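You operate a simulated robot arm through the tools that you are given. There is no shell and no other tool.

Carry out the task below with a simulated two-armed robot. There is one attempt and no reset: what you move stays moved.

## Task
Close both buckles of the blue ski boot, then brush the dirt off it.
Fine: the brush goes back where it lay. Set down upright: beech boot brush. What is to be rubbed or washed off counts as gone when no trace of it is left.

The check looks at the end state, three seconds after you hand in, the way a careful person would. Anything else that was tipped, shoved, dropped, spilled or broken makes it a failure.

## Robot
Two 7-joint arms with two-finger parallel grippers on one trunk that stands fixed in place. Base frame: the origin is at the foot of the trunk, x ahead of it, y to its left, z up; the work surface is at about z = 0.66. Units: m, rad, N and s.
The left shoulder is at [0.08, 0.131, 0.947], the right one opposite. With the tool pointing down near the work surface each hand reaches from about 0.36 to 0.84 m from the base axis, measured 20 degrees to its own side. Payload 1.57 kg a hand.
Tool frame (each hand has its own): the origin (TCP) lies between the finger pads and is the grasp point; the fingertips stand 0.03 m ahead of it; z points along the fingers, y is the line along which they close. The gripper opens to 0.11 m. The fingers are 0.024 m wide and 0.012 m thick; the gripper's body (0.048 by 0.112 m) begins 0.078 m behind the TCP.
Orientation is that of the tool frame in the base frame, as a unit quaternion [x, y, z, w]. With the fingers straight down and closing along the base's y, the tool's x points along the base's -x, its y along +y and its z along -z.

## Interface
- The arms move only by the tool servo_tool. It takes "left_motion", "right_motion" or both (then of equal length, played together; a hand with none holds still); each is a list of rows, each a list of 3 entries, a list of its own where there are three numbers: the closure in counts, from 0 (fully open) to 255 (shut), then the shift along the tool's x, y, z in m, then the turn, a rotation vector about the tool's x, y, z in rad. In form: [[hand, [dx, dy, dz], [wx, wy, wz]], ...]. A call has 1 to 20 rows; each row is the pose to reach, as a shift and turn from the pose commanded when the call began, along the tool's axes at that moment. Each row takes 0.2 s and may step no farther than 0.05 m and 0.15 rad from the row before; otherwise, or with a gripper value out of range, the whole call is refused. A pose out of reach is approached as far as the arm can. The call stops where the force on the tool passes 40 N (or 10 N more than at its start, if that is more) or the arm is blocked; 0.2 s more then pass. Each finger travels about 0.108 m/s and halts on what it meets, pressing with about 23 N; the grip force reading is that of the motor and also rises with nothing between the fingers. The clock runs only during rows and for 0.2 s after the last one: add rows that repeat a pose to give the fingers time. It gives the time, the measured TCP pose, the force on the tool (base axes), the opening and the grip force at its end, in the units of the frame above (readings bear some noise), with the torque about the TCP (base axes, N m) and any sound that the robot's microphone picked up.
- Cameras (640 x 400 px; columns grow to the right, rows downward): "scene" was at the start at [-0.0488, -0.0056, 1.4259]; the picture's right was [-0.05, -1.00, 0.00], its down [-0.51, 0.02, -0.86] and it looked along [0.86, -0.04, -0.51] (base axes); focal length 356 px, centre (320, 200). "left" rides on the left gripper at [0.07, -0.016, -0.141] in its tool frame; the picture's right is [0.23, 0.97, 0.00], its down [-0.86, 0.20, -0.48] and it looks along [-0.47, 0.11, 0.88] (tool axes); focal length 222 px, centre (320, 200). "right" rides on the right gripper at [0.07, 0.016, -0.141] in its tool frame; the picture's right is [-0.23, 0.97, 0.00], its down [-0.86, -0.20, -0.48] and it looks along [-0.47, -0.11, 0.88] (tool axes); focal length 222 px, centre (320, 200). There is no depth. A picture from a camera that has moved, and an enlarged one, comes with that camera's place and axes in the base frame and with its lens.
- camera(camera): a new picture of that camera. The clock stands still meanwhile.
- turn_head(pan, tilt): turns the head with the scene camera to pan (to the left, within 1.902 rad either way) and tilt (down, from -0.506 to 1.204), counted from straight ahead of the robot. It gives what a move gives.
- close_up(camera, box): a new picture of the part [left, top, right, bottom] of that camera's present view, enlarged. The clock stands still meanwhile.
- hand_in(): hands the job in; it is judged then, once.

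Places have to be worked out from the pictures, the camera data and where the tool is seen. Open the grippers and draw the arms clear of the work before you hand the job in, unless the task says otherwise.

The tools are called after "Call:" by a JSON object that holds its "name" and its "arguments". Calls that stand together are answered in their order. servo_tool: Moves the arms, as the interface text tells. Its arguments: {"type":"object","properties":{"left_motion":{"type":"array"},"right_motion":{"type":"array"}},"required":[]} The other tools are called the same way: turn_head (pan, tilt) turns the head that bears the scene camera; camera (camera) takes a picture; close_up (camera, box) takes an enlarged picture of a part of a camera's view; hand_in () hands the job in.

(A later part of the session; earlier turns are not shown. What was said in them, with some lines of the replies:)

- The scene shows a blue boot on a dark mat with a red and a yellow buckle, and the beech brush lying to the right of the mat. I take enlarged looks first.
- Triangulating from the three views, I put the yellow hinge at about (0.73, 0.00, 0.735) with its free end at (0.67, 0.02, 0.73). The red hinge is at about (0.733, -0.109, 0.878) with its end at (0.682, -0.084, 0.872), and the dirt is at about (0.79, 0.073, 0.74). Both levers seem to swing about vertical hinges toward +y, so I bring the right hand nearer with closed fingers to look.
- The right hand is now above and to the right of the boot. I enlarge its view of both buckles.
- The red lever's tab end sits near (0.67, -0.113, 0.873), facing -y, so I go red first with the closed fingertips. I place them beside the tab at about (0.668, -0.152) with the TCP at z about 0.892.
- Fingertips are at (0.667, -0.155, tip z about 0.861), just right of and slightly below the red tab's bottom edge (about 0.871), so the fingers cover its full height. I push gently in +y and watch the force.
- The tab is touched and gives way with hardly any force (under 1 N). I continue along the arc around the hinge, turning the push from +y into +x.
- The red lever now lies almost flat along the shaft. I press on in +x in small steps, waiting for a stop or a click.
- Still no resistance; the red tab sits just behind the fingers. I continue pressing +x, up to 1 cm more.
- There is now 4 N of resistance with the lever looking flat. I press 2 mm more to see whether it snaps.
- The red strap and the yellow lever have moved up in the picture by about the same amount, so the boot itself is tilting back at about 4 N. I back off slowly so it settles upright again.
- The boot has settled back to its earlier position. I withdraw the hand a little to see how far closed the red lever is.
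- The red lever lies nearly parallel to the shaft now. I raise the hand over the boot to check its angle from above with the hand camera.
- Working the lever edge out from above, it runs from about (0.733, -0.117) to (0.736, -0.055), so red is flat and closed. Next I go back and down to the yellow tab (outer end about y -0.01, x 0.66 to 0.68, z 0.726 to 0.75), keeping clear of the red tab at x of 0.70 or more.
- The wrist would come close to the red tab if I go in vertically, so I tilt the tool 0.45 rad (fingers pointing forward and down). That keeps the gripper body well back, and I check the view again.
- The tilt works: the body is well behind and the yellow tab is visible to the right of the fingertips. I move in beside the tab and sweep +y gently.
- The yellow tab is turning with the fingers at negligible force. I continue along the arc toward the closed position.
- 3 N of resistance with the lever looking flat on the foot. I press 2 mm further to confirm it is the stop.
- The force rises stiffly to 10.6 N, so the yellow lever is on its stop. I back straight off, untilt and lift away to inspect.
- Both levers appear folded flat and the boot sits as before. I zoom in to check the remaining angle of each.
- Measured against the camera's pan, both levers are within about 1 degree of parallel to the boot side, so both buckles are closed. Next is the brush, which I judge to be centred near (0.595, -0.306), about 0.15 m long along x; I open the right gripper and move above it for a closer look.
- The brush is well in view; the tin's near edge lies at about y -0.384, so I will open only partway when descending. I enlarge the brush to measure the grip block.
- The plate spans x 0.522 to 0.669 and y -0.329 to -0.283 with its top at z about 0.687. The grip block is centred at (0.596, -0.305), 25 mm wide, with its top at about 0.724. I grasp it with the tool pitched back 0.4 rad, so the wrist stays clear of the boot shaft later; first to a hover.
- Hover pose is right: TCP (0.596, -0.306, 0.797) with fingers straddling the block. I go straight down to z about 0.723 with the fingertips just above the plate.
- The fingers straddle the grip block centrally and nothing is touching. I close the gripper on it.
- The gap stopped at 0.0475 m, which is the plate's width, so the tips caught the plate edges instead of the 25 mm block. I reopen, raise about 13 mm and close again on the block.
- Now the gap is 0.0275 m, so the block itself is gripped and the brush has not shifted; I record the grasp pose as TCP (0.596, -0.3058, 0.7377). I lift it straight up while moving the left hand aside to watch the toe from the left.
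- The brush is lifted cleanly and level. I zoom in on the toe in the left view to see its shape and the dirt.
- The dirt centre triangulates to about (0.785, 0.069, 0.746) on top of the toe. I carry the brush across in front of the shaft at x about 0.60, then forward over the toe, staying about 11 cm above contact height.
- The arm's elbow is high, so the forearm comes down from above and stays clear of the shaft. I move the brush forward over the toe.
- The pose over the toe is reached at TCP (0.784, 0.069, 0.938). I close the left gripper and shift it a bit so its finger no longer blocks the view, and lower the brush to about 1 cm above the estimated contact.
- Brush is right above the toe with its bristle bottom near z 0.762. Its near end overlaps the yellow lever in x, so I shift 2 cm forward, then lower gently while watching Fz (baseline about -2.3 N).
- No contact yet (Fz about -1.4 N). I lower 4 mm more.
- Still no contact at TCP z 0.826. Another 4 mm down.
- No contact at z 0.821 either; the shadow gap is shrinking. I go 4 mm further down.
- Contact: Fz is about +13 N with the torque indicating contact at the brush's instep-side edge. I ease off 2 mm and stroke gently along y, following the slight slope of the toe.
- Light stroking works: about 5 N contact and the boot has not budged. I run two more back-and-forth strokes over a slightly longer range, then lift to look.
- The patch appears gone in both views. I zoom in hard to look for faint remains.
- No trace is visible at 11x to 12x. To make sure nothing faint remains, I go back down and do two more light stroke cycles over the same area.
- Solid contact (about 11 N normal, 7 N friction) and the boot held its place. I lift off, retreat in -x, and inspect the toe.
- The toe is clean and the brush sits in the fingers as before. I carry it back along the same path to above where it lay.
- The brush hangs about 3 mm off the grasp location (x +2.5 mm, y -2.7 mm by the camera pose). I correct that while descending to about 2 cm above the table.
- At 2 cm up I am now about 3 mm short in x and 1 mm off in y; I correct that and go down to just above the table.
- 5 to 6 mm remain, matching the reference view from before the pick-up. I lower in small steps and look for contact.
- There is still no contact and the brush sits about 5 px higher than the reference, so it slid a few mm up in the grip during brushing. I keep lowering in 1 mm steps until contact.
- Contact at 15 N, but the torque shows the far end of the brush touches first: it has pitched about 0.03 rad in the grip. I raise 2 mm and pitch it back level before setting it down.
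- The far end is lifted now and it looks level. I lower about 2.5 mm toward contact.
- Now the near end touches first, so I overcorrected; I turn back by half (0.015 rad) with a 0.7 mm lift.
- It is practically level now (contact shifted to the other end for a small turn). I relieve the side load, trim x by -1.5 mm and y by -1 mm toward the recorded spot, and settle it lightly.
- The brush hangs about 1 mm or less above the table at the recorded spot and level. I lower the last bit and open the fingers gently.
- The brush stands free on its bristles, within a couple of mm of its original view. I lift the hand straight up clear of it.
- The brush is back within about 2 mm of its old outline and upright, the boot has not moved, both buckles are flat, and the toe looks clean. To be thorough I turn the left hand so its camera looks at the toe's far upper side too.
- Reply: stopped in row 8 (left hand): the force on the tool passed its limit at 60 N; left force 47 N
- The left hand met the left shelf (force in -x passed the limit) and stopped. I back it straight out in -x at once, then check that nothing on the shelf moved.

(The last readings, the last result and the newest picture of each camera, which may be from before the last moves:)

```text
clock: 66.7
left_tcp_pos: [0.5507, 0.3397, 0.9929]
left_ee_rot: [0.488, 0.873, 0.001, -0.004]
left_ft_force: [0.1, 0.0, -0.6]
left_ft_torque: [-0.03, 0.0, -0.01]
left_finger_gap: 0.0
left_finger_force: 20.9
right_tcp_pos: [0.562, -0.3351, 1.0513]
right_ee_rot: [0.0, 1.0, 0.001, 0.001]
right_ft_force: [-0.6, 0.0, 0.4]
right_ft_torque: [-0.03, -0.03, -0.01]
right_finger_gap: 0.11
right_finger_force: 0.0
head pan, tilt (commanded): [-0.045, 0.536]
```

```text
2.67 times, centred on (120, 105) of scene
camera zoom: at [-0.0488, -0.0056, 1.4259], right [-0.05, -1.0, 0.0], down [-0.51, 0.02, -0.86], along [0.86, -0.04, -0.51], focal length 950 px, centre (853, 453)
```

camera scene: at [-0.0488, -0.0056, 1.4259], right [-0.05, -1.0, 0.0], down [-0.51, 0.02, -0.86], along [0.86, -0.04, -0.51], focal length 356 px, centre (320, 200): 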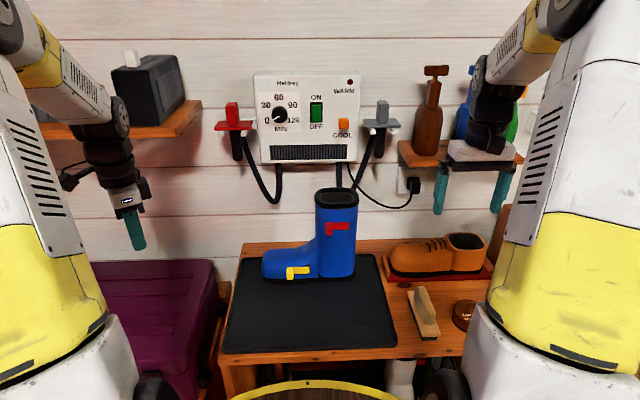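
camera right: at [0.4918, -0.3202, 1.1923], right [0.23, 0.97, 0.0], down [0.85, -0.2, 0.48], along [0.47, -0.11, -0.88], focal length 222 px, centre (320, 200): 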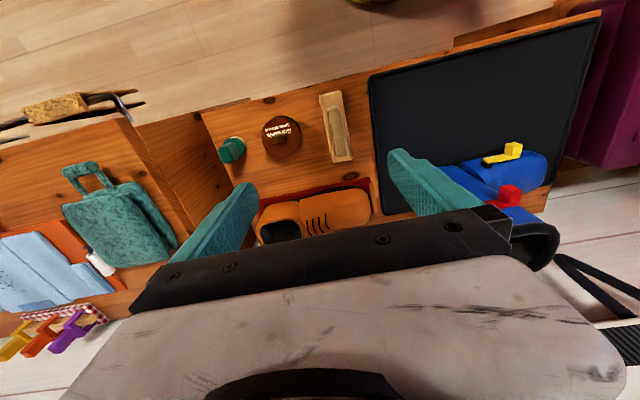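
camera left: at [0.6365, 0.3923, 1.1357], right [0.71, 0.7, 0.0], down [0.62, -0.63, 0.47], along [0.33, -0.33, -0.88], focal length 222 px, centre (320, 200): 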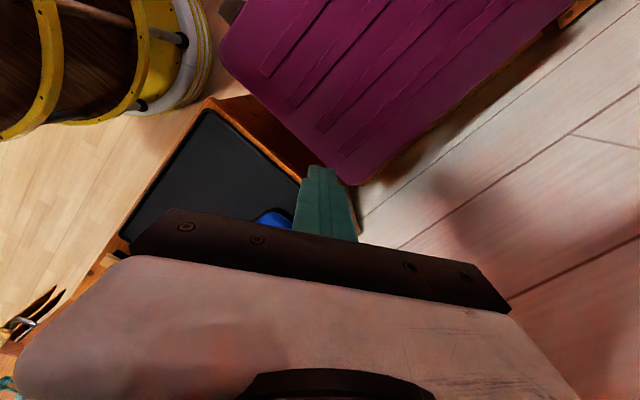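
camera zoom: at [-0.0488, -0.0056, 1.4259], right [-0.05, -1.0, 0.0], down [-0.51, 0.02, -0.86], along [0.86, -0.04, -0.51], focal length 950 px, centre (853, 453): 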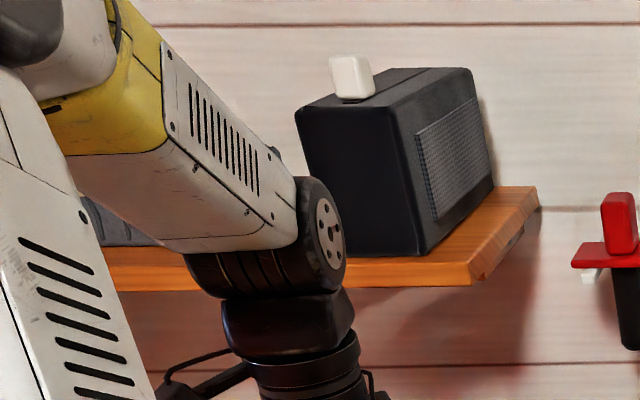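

The left hand is free again with no load. I bring it back toward its starting pose so that the shelf with the speaker can be seen unobstructed.

Call:
{"name": "servo_tool", "arguments": {"left_motion": [[220, [-0.015, -0.0109, 0.0], [0, 0, -0.1275]], [180, [-0.03, -0.0218, 0.0], [0, 0, -0.255]], [140, [-0.045, -0.0328, -0.02], [0, 0, -0.3825]], [100, [-0.06, -0.0437, -0.04], [0, 0, -0.51]], [60, [-0.075, -0.0546, -0.06], [0, 0, -0.6375]], [20, [-0.09, -0.0655, -0.08], [0, 0, -0.765]], [0, [-0.105, -0.0765, -0.1], [0, 0, -0.8925]], [0, [-0.12, -0.0874, -0.1], [0, 0, -1.02]], [0, [-0.12, -0.0874, -0.1], [0, 0, -1.02]]]}}

Call:
{"name": "camera", "arguments": {"camera": "scene"}}

Call:
{"name": "close_up", "arguments": {"camera": "scene", "box": [0, 30, 240, 180]}}

```text
clock: 68.7
left_tcp_pos: [0.539, 0.191, 1.09]
left_ee_rot: [0.0, 1.0, 0.003, -0.003]
left_ft_force: [0.1, 0.6, -0.6]
left_ft_torque: [0.0, 0.0, 0.0]
left_finger_gap: 0.11
left_finger_force: 0.0
right_tcp_pos: [0.5623, -0.3358, 1.0514]
right_ee_rot: [0.0, 1.0, 0.0, 0.001]
right_ft_force: [0.3, -0.4, -0.3]
right_ft_torque: [-0.01, -0.01, -0.03]
right_finger_gap: 0.1102
right_finger_force: 0.1
head pan, tilt (commanded): [-0.045, 0.536]
```

```text
taken
camera scene: at [-0.0488, -0.0056, 1.4259], right [-0.05, -1.0, 0.0], down [-0.51, 0.02, -0.86], along [0.86, -0.04, -0.51], focal length 356 px, centre (320, 200)
```

scene: 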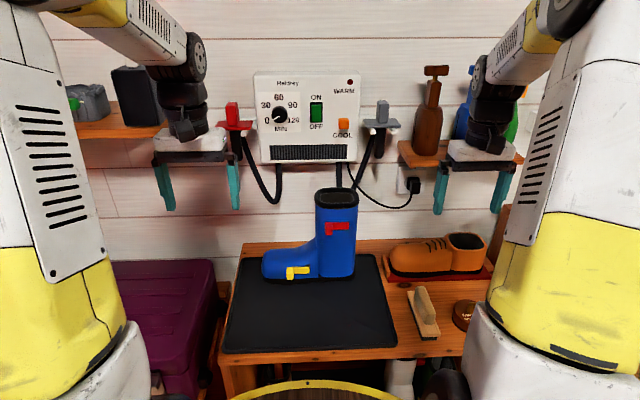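

```text
2.67 times, centred on (120, 105) of scene
camera zoom: at [-0.0488, -0.0056, 1.4259], right [-0.05, -1.0, 0.0], down [-0.51, 0.02, -0.86], along [0.86, -0.04, -0.51], focal length 950 px, centre (853, 453)
```

zoom: 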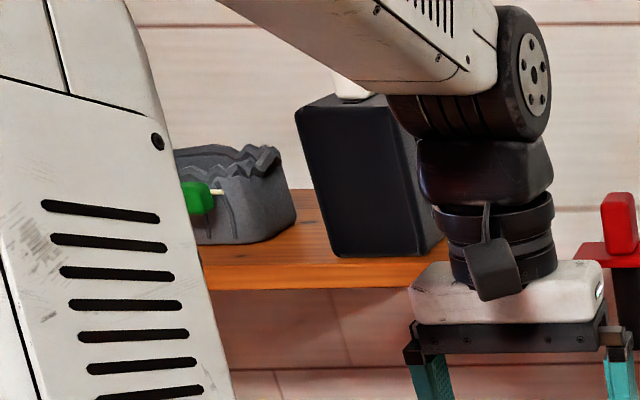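

Everything on the shelf looks the same as in the first picture (basket and black box at the same pixels), so only the fixed shelf edge was touched. For a last look at the far side of the toe I use the right hand along the path it has already proven safe, with the left hand parked out of the way.

Call:
{"name": "servo_tool", "arguments": {"left_motion": [[0, [0.025, 0.0325, 0.01], [0, 0, 0]], [0, [0.05, 0.065, 0.02], [0, 0, 0]], [0, [0.075, 0.0975, 0.03], [0, 0, 0]], [0, [0.1, 0.13, 0.04], [0, 0, 0]], [0, [0.1, 0.13, 0.04], [0, 0, 0]], [0, [0.1, 0.13, 0.04], [0, 0, 0]], [0, [0.1, 0.13, 0.04], [0, 0, 0]], [0, [0.1, 0.13, 0.04], [0, 0, 0]], [0, [0.1, 0.13, 0.04], [0, 0, 0]], [0, [0.1, 0.13, 0.04], [0, 0, 0]], [0, [0.1, 0.13, 0.04], [0, 0, 0]], [0, [0.1, 0.13, 0.04], [0, 0, 0]]], "right_motion": [[60, [-0.01, 0.0, 0.0], [0, -0.1, 0]], [120, [-0.02, 0.03, 0.0], [0, -0.2, 0]], [180, [-0.03, 0.07, 0.0], [0, -0.3, 0]], [255, [-0.04, 0.11, 0.0], [0, -0.4, 0]], [255, [-0.04, 0.155, 0.0], [0, -0.4, 0]], [255, [-0.04, 0.2, 0.0], [0, -0.4, 0]], [255, [-0.04, 0.245, 0.0], [0, -0.4, 0]], [255, [-0.04, 0.285, 0.025], [0, -0.4, 0]], [255, [-0.04, 0.325, 0.05], [0, -0.4, 0]], [255, [-0.04, 0.365, 0.07], [0, -0.4, 0]], [255, [-0.04, 0.406, 0.09], [0, -0.4, 0]], [255, [-0.04, 0.406, 0.09], [0, -0.4, 0]]]}}

Call:
{"name": "camera", "arguments": {"camera": "scene"}}

Call:
{"name": "camera", "arguments": {"camera": "right"}}

```text
clock: 71.3
left_tcp_pos: [0.4394, 0.3233, 1.0545]
left_ee_rot: [0.001, 1.0, 0.002, -0.002]
left_ft_force: [0.1, -0.3, 0.5]
left_ft_torque: [0.0, -0.01, 0.01]
left_finger_gap: 0.1099
left_finger_force: 0.1
right_tcp_pos: [0.6008, 0.0705, 0.9613]
right_ee_rot: [0.0, 0.98, 0.0, 0.2]
right_ft_force: [0.2, 0.4, -1.0]
right_ft_torque: [0.01, 0.02, 0.01]
right_finger_gap: 0.0
right_finger_force: 21.7
head pan, tilt (commanded): [-0.045, 0.536]
```

```text
taken
camera scene: at [-0.0488, -0.0055, 1.4259], right [-0.05, -1.0, 0.0], down [-0.51, 0.02, -0.86], along [0.86, -0.04, -0.51], focal length 356 px, centre (320, 200)
```

scene: 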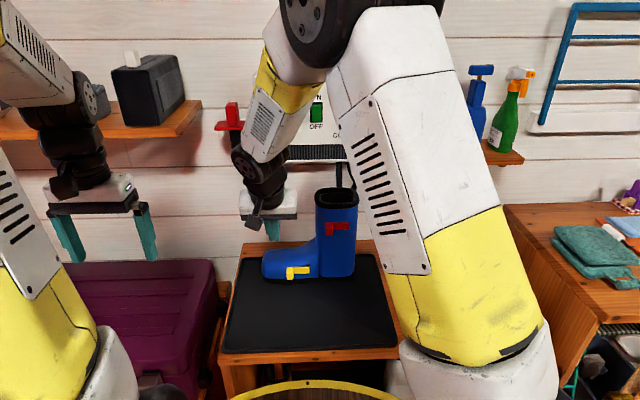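

```text
taken
camera right: at [0.48, 0.0857, 1.0641], right [0.21, 0.97, 0.09], down [0.6, -0.2, 0.78], along [0.77, -0.11, -0.63], focal length 222 px, centre (320, 200)
```

right: 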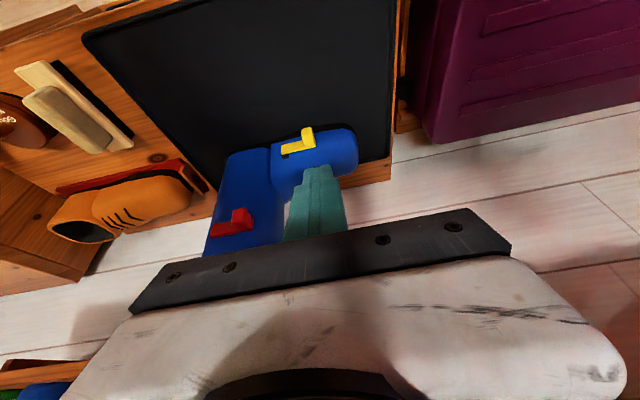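

Path is clear and the speaker box is seen unshifted. I move forward over the toe to the same pose as before and look down at it.

Call:
{"name": "servo_tool", "arguments": {"right_motion": [[255, [-0.0368, 0, 0.0156], [0, 0, 0]], [255, [-0.0737, 0, 0.0311], [0, 0, 0]], [255, [-0.1105, 0, 0.0467], [0, 0, 0]], [255, [-0.147, 0, 0.062], [0, 0, 0]], [255, [-0.18, 0, 0.076], [0, 0, 0]], [255, [-0.18, 0, 0.076], [0, 0, 0]]]}}

Call:
{"name": "camera", "arguments": {"camera": "right"}}

Call:
{"name": "close_up", "arguments": {"camera": "right", "box": [240, 0, 400, 140]}}

```text
clock: 72.7
left_tcp_pos: [0.4409, 0.3218, 1.0538]
left_ee_rot: [0.001, 1.0, 0.003, -0.002]
left_ft_force: [-0.1, 0.5, 0.6]
left_ft_torque: [-0.02, 0.0, 0.02]
left_finger_gap: 0.11
left_finger_force: 0.0
right_tcp_pos: [0.7999, 0.0693, 0.9607]
right_ee_rot: [0.0, 0.98, 0.0, 0.199]
right_ft_force: [0.0, -0.8, -1.3]
right_ft_torque: [0.0, 0.03, 0.0]
right_finger_gap: 0.0002
right_finger_force: 21.1
head pan, tilt (commanded): [-0.045, 0.536]
```

```text
taken
camera right: at [0.6804, 0.0846, 1.0634], right [0.21, 0.97, 0.09], down [0.6, -0.2, 0.77], along [0.77, -0.11, -0.63], focal length 222 px, centre (320, 200)
```

right: 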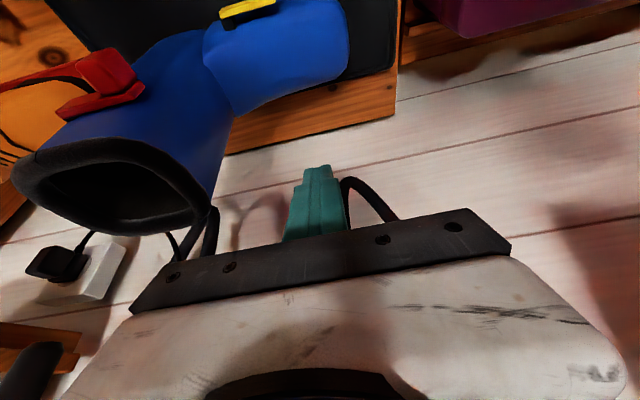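

```text
2.86 times, centred on (320, 70) of right
camera zoom: at [0.6804, 0.0846, 1.0634], right [0.21, 0.97, 0.09], down [0.6, -0.2, 0.77], along [0.77, -0.11, -0.63], focal length 635 px, centre (320, 571)
```

zoom: 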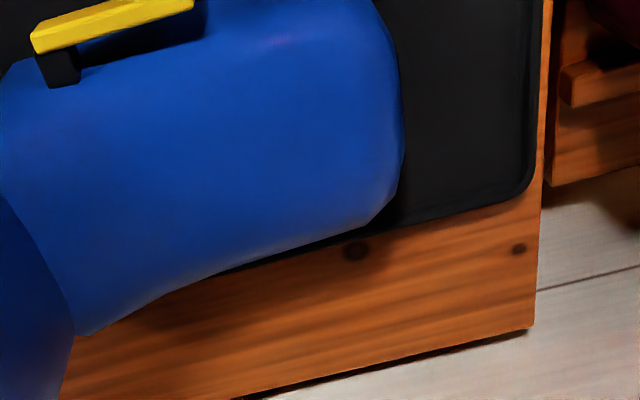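

The toe is spotless on top and on its far slope. I withdraw the right hand the same way and bring it back to its starting area with the gripper open.

Call:
{"name": "servo_tool", "arguments": {"right_motion": [[255, [0.0368, 0, -0.0156], [0, 0, 0]], [255, [0.0737, 0, -0.0311], [0, 0, 0]], [255, [0.1105, 0, -0.0467], [0, 0, 0]], [255, [0.147, 0, -0.062], [0, 0, 0]], [255, [0.184, 0, -0.078], [0, 0, 0]], [255, [0.18, -0.045, -0.087], [0, 0, 0]], [255, [0.176, -0.09, -0.096], [0, 0, 0]], [255, [0.172, -0.135, -0.105], [0, 0, 0]], [255, [0.168, -0.18, -0.115], [0, 0, 0]], [200, [0.1645, -0.225, -0.124], [0, 0, 0]], [150, [0.16, -0.265, -0.14], [0, 0.1, 0]], [100, [0.155, -0.3, -0.155], [0, 0.2, 0]], [50, [0.15, -0.315, -0.165], [0, 0.3, 0]], [0, [0.15, -0.315, -0.17], [0, 0.4, 0]], [0, [0.15, -0.315, -0.17], [0, 0.4, 0]], [0, [0.15, -0.315, -0.17], [0, 0.4, 0]]]}}

Call:
{"name": "camera", "arguments": {"camera": "scene"}}

Call:
{"name": "close_up", "arguments": {"camera": "scene", "box": [220, 170, 520, 360]}}

Call:
{"name": "camera", "arguments": {"camera": "left"}}

Call:
{"name": "camera", "arguments": {"camera": "right"}}

```text
clock: 76.1
left_tcp_pos: [0.4402, 0.3211, 1.0552]
left_ee_rot: [0.001, 1.0, 0.003, -0.002]
left_ft_force: [-1.1, -0.1, -0.7]
left_ft_torque: [0.03, 0.01, -0.01]
left_finger_gap: 0.1099
left_finger_force: 0.1
right_tcp_pos: [0.5931, -0.2463, 1.0602]
right_ee_rot: [0.0, 1.0, 0.0, 0.001]
right_ft_force: [-0.4, -0.6, 0.2]
right_ft_torque: [0.0, -0.02, -0.02]
right_finger_gap: 0.11
right_finger_force: 0.1
head pan, tilt (commanded): [-0.045, 0.536]
```

```text
taken
camera scene: at [-0.0488, -0.0056, 1.4259], right [-0.05, -1.0, 0.0], down [-0.51, 0.02, -0.86], along [0.86, -0.04, -0.51], focal length 356 px, centre (320, 200)
```

scene: 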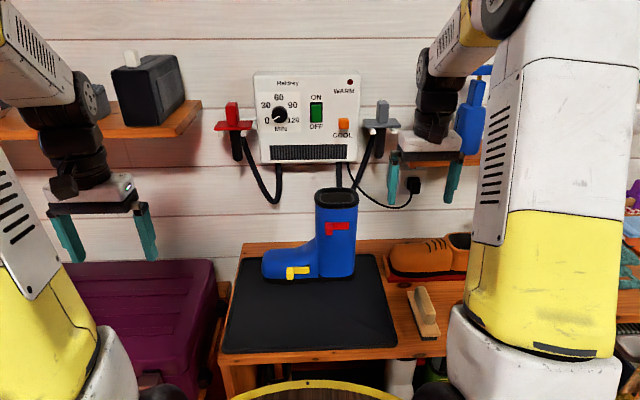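

```text
2.11 times, centred on (370, 265) of scene
camera zoom: at [-0.0488, -0.0056, 1.4259], right [-0.05, -1.0, 0.0], down [-0.51, 0.02, -0.86], along [0.86, -0.04, -0.51], focal length 750 px, centre (215, 63)
```

zoom: 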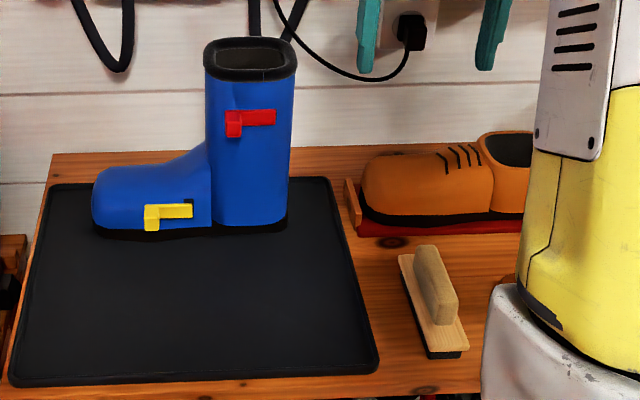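

```text
taken
camera left: at [0.3694, 0.306, 1.1962], right [-0.23, 0.97, 0.01], down [0.86, 0.2, 0.48], along [0.46, 0.11, -0.88], focal length 222 px, centre (320, 200)
```

left: 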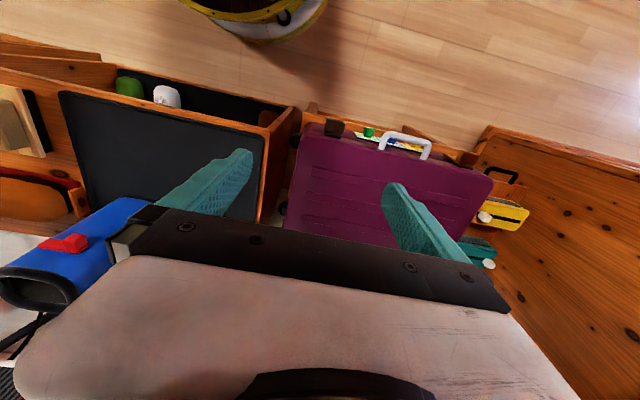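

```text
taken
camera right: at [0.5223, -0.2299, 1.2003], right [0.23, 0.97, 0.0], down [0.85, -0.2, 0.48], along [0.47, -0.11, -0.88], focal length 222 px, centre (320, 200)
```

right: 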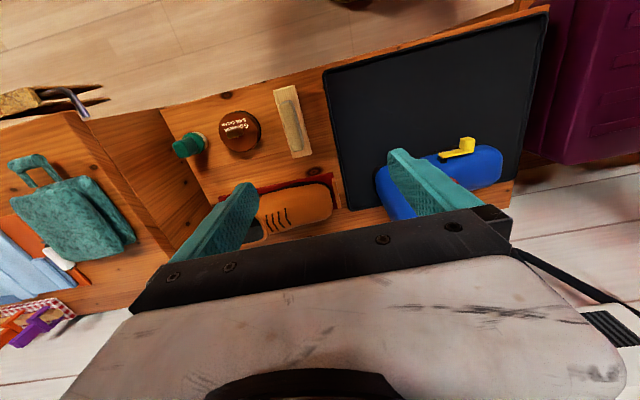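

Everything is in place: buckles flat, boot clean and standing where it was, brush upright at its spot, and both hands open and clear. One last close look at both buckles before handing in.

Call:
{"name": "close_up", "arguments": {"camera": "scene", "box": [275, 215, 365, 285]}}

Call:
{"name": "close_up", "arguments": {"camera": "scene", "box": [0, 30, 240, 180]}}

```text
5.71 times, centred on (320, 250) of scene
camera zoom: at [-0.0488, -0.0056, 1.4259], right [-0.05, -1.0, 0.0], down [-0.51, 0.02, -0.86], along [0.86, -0.04, -0.51], focal length 2036 px, centre (320, -86)
```

zoom: 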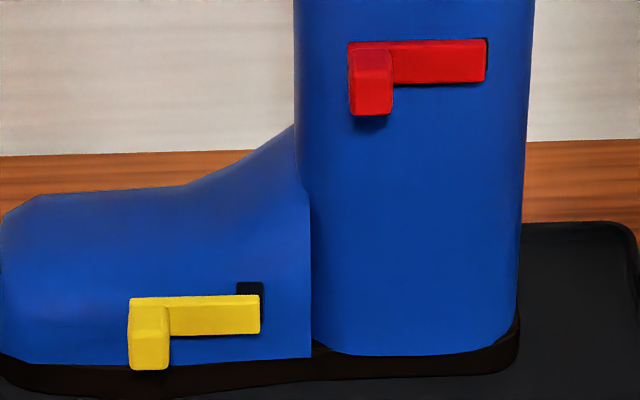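

```text
2.67 times, centred on (120, 105) of scene
camera zoom: at [-0.0488, -0.0056, 1.4259], right [-0.05, -1.0, 0.0], down [-0.51, 0.02, -0.86], along [0.86, -0.04, -0.51], focal length 950 px, centre (853, 453)
```

zoom: 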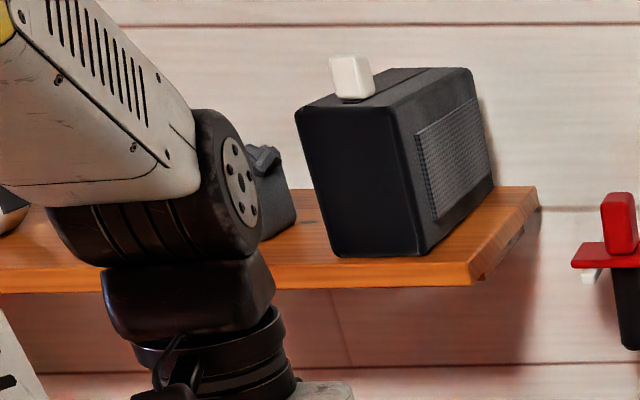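

Both levers lie flat, the boot is clean and the shelf items stand in order. I hand the job in.

Call:
{"name": "hand_in", "arguments": {}}

```text
The job is handed in.
```

I closed both buckles on the blue boot and brushed the dirt off the toe. The brush is back upright within about 2 mm of where it lay. I handed the job in with both grippers open and the arms clear. The hand-in gave no verdict.

- **Buckles:** Both levers measure within about 1 degree of flat against the boot. Neither made a click I could hear, so I judged them closed by angle and by the stop I felt.
- **Dirt:** I saw no trace left on the toe, including its far slope, in close-ups from three angles.
- **Boot:** Pressing the red buckle tilted it back for a moment. It settled again, and the final pictures show it where it stood at the start.
- **Collision:** While moving the left hand for an extra check, it hit the left shelf at up to about 60 N. I backed off, and the speaker and basket on the shelf look unmoved compared with earlier pictures. I have no close-up of the shelf from before the hit to compare precisely.
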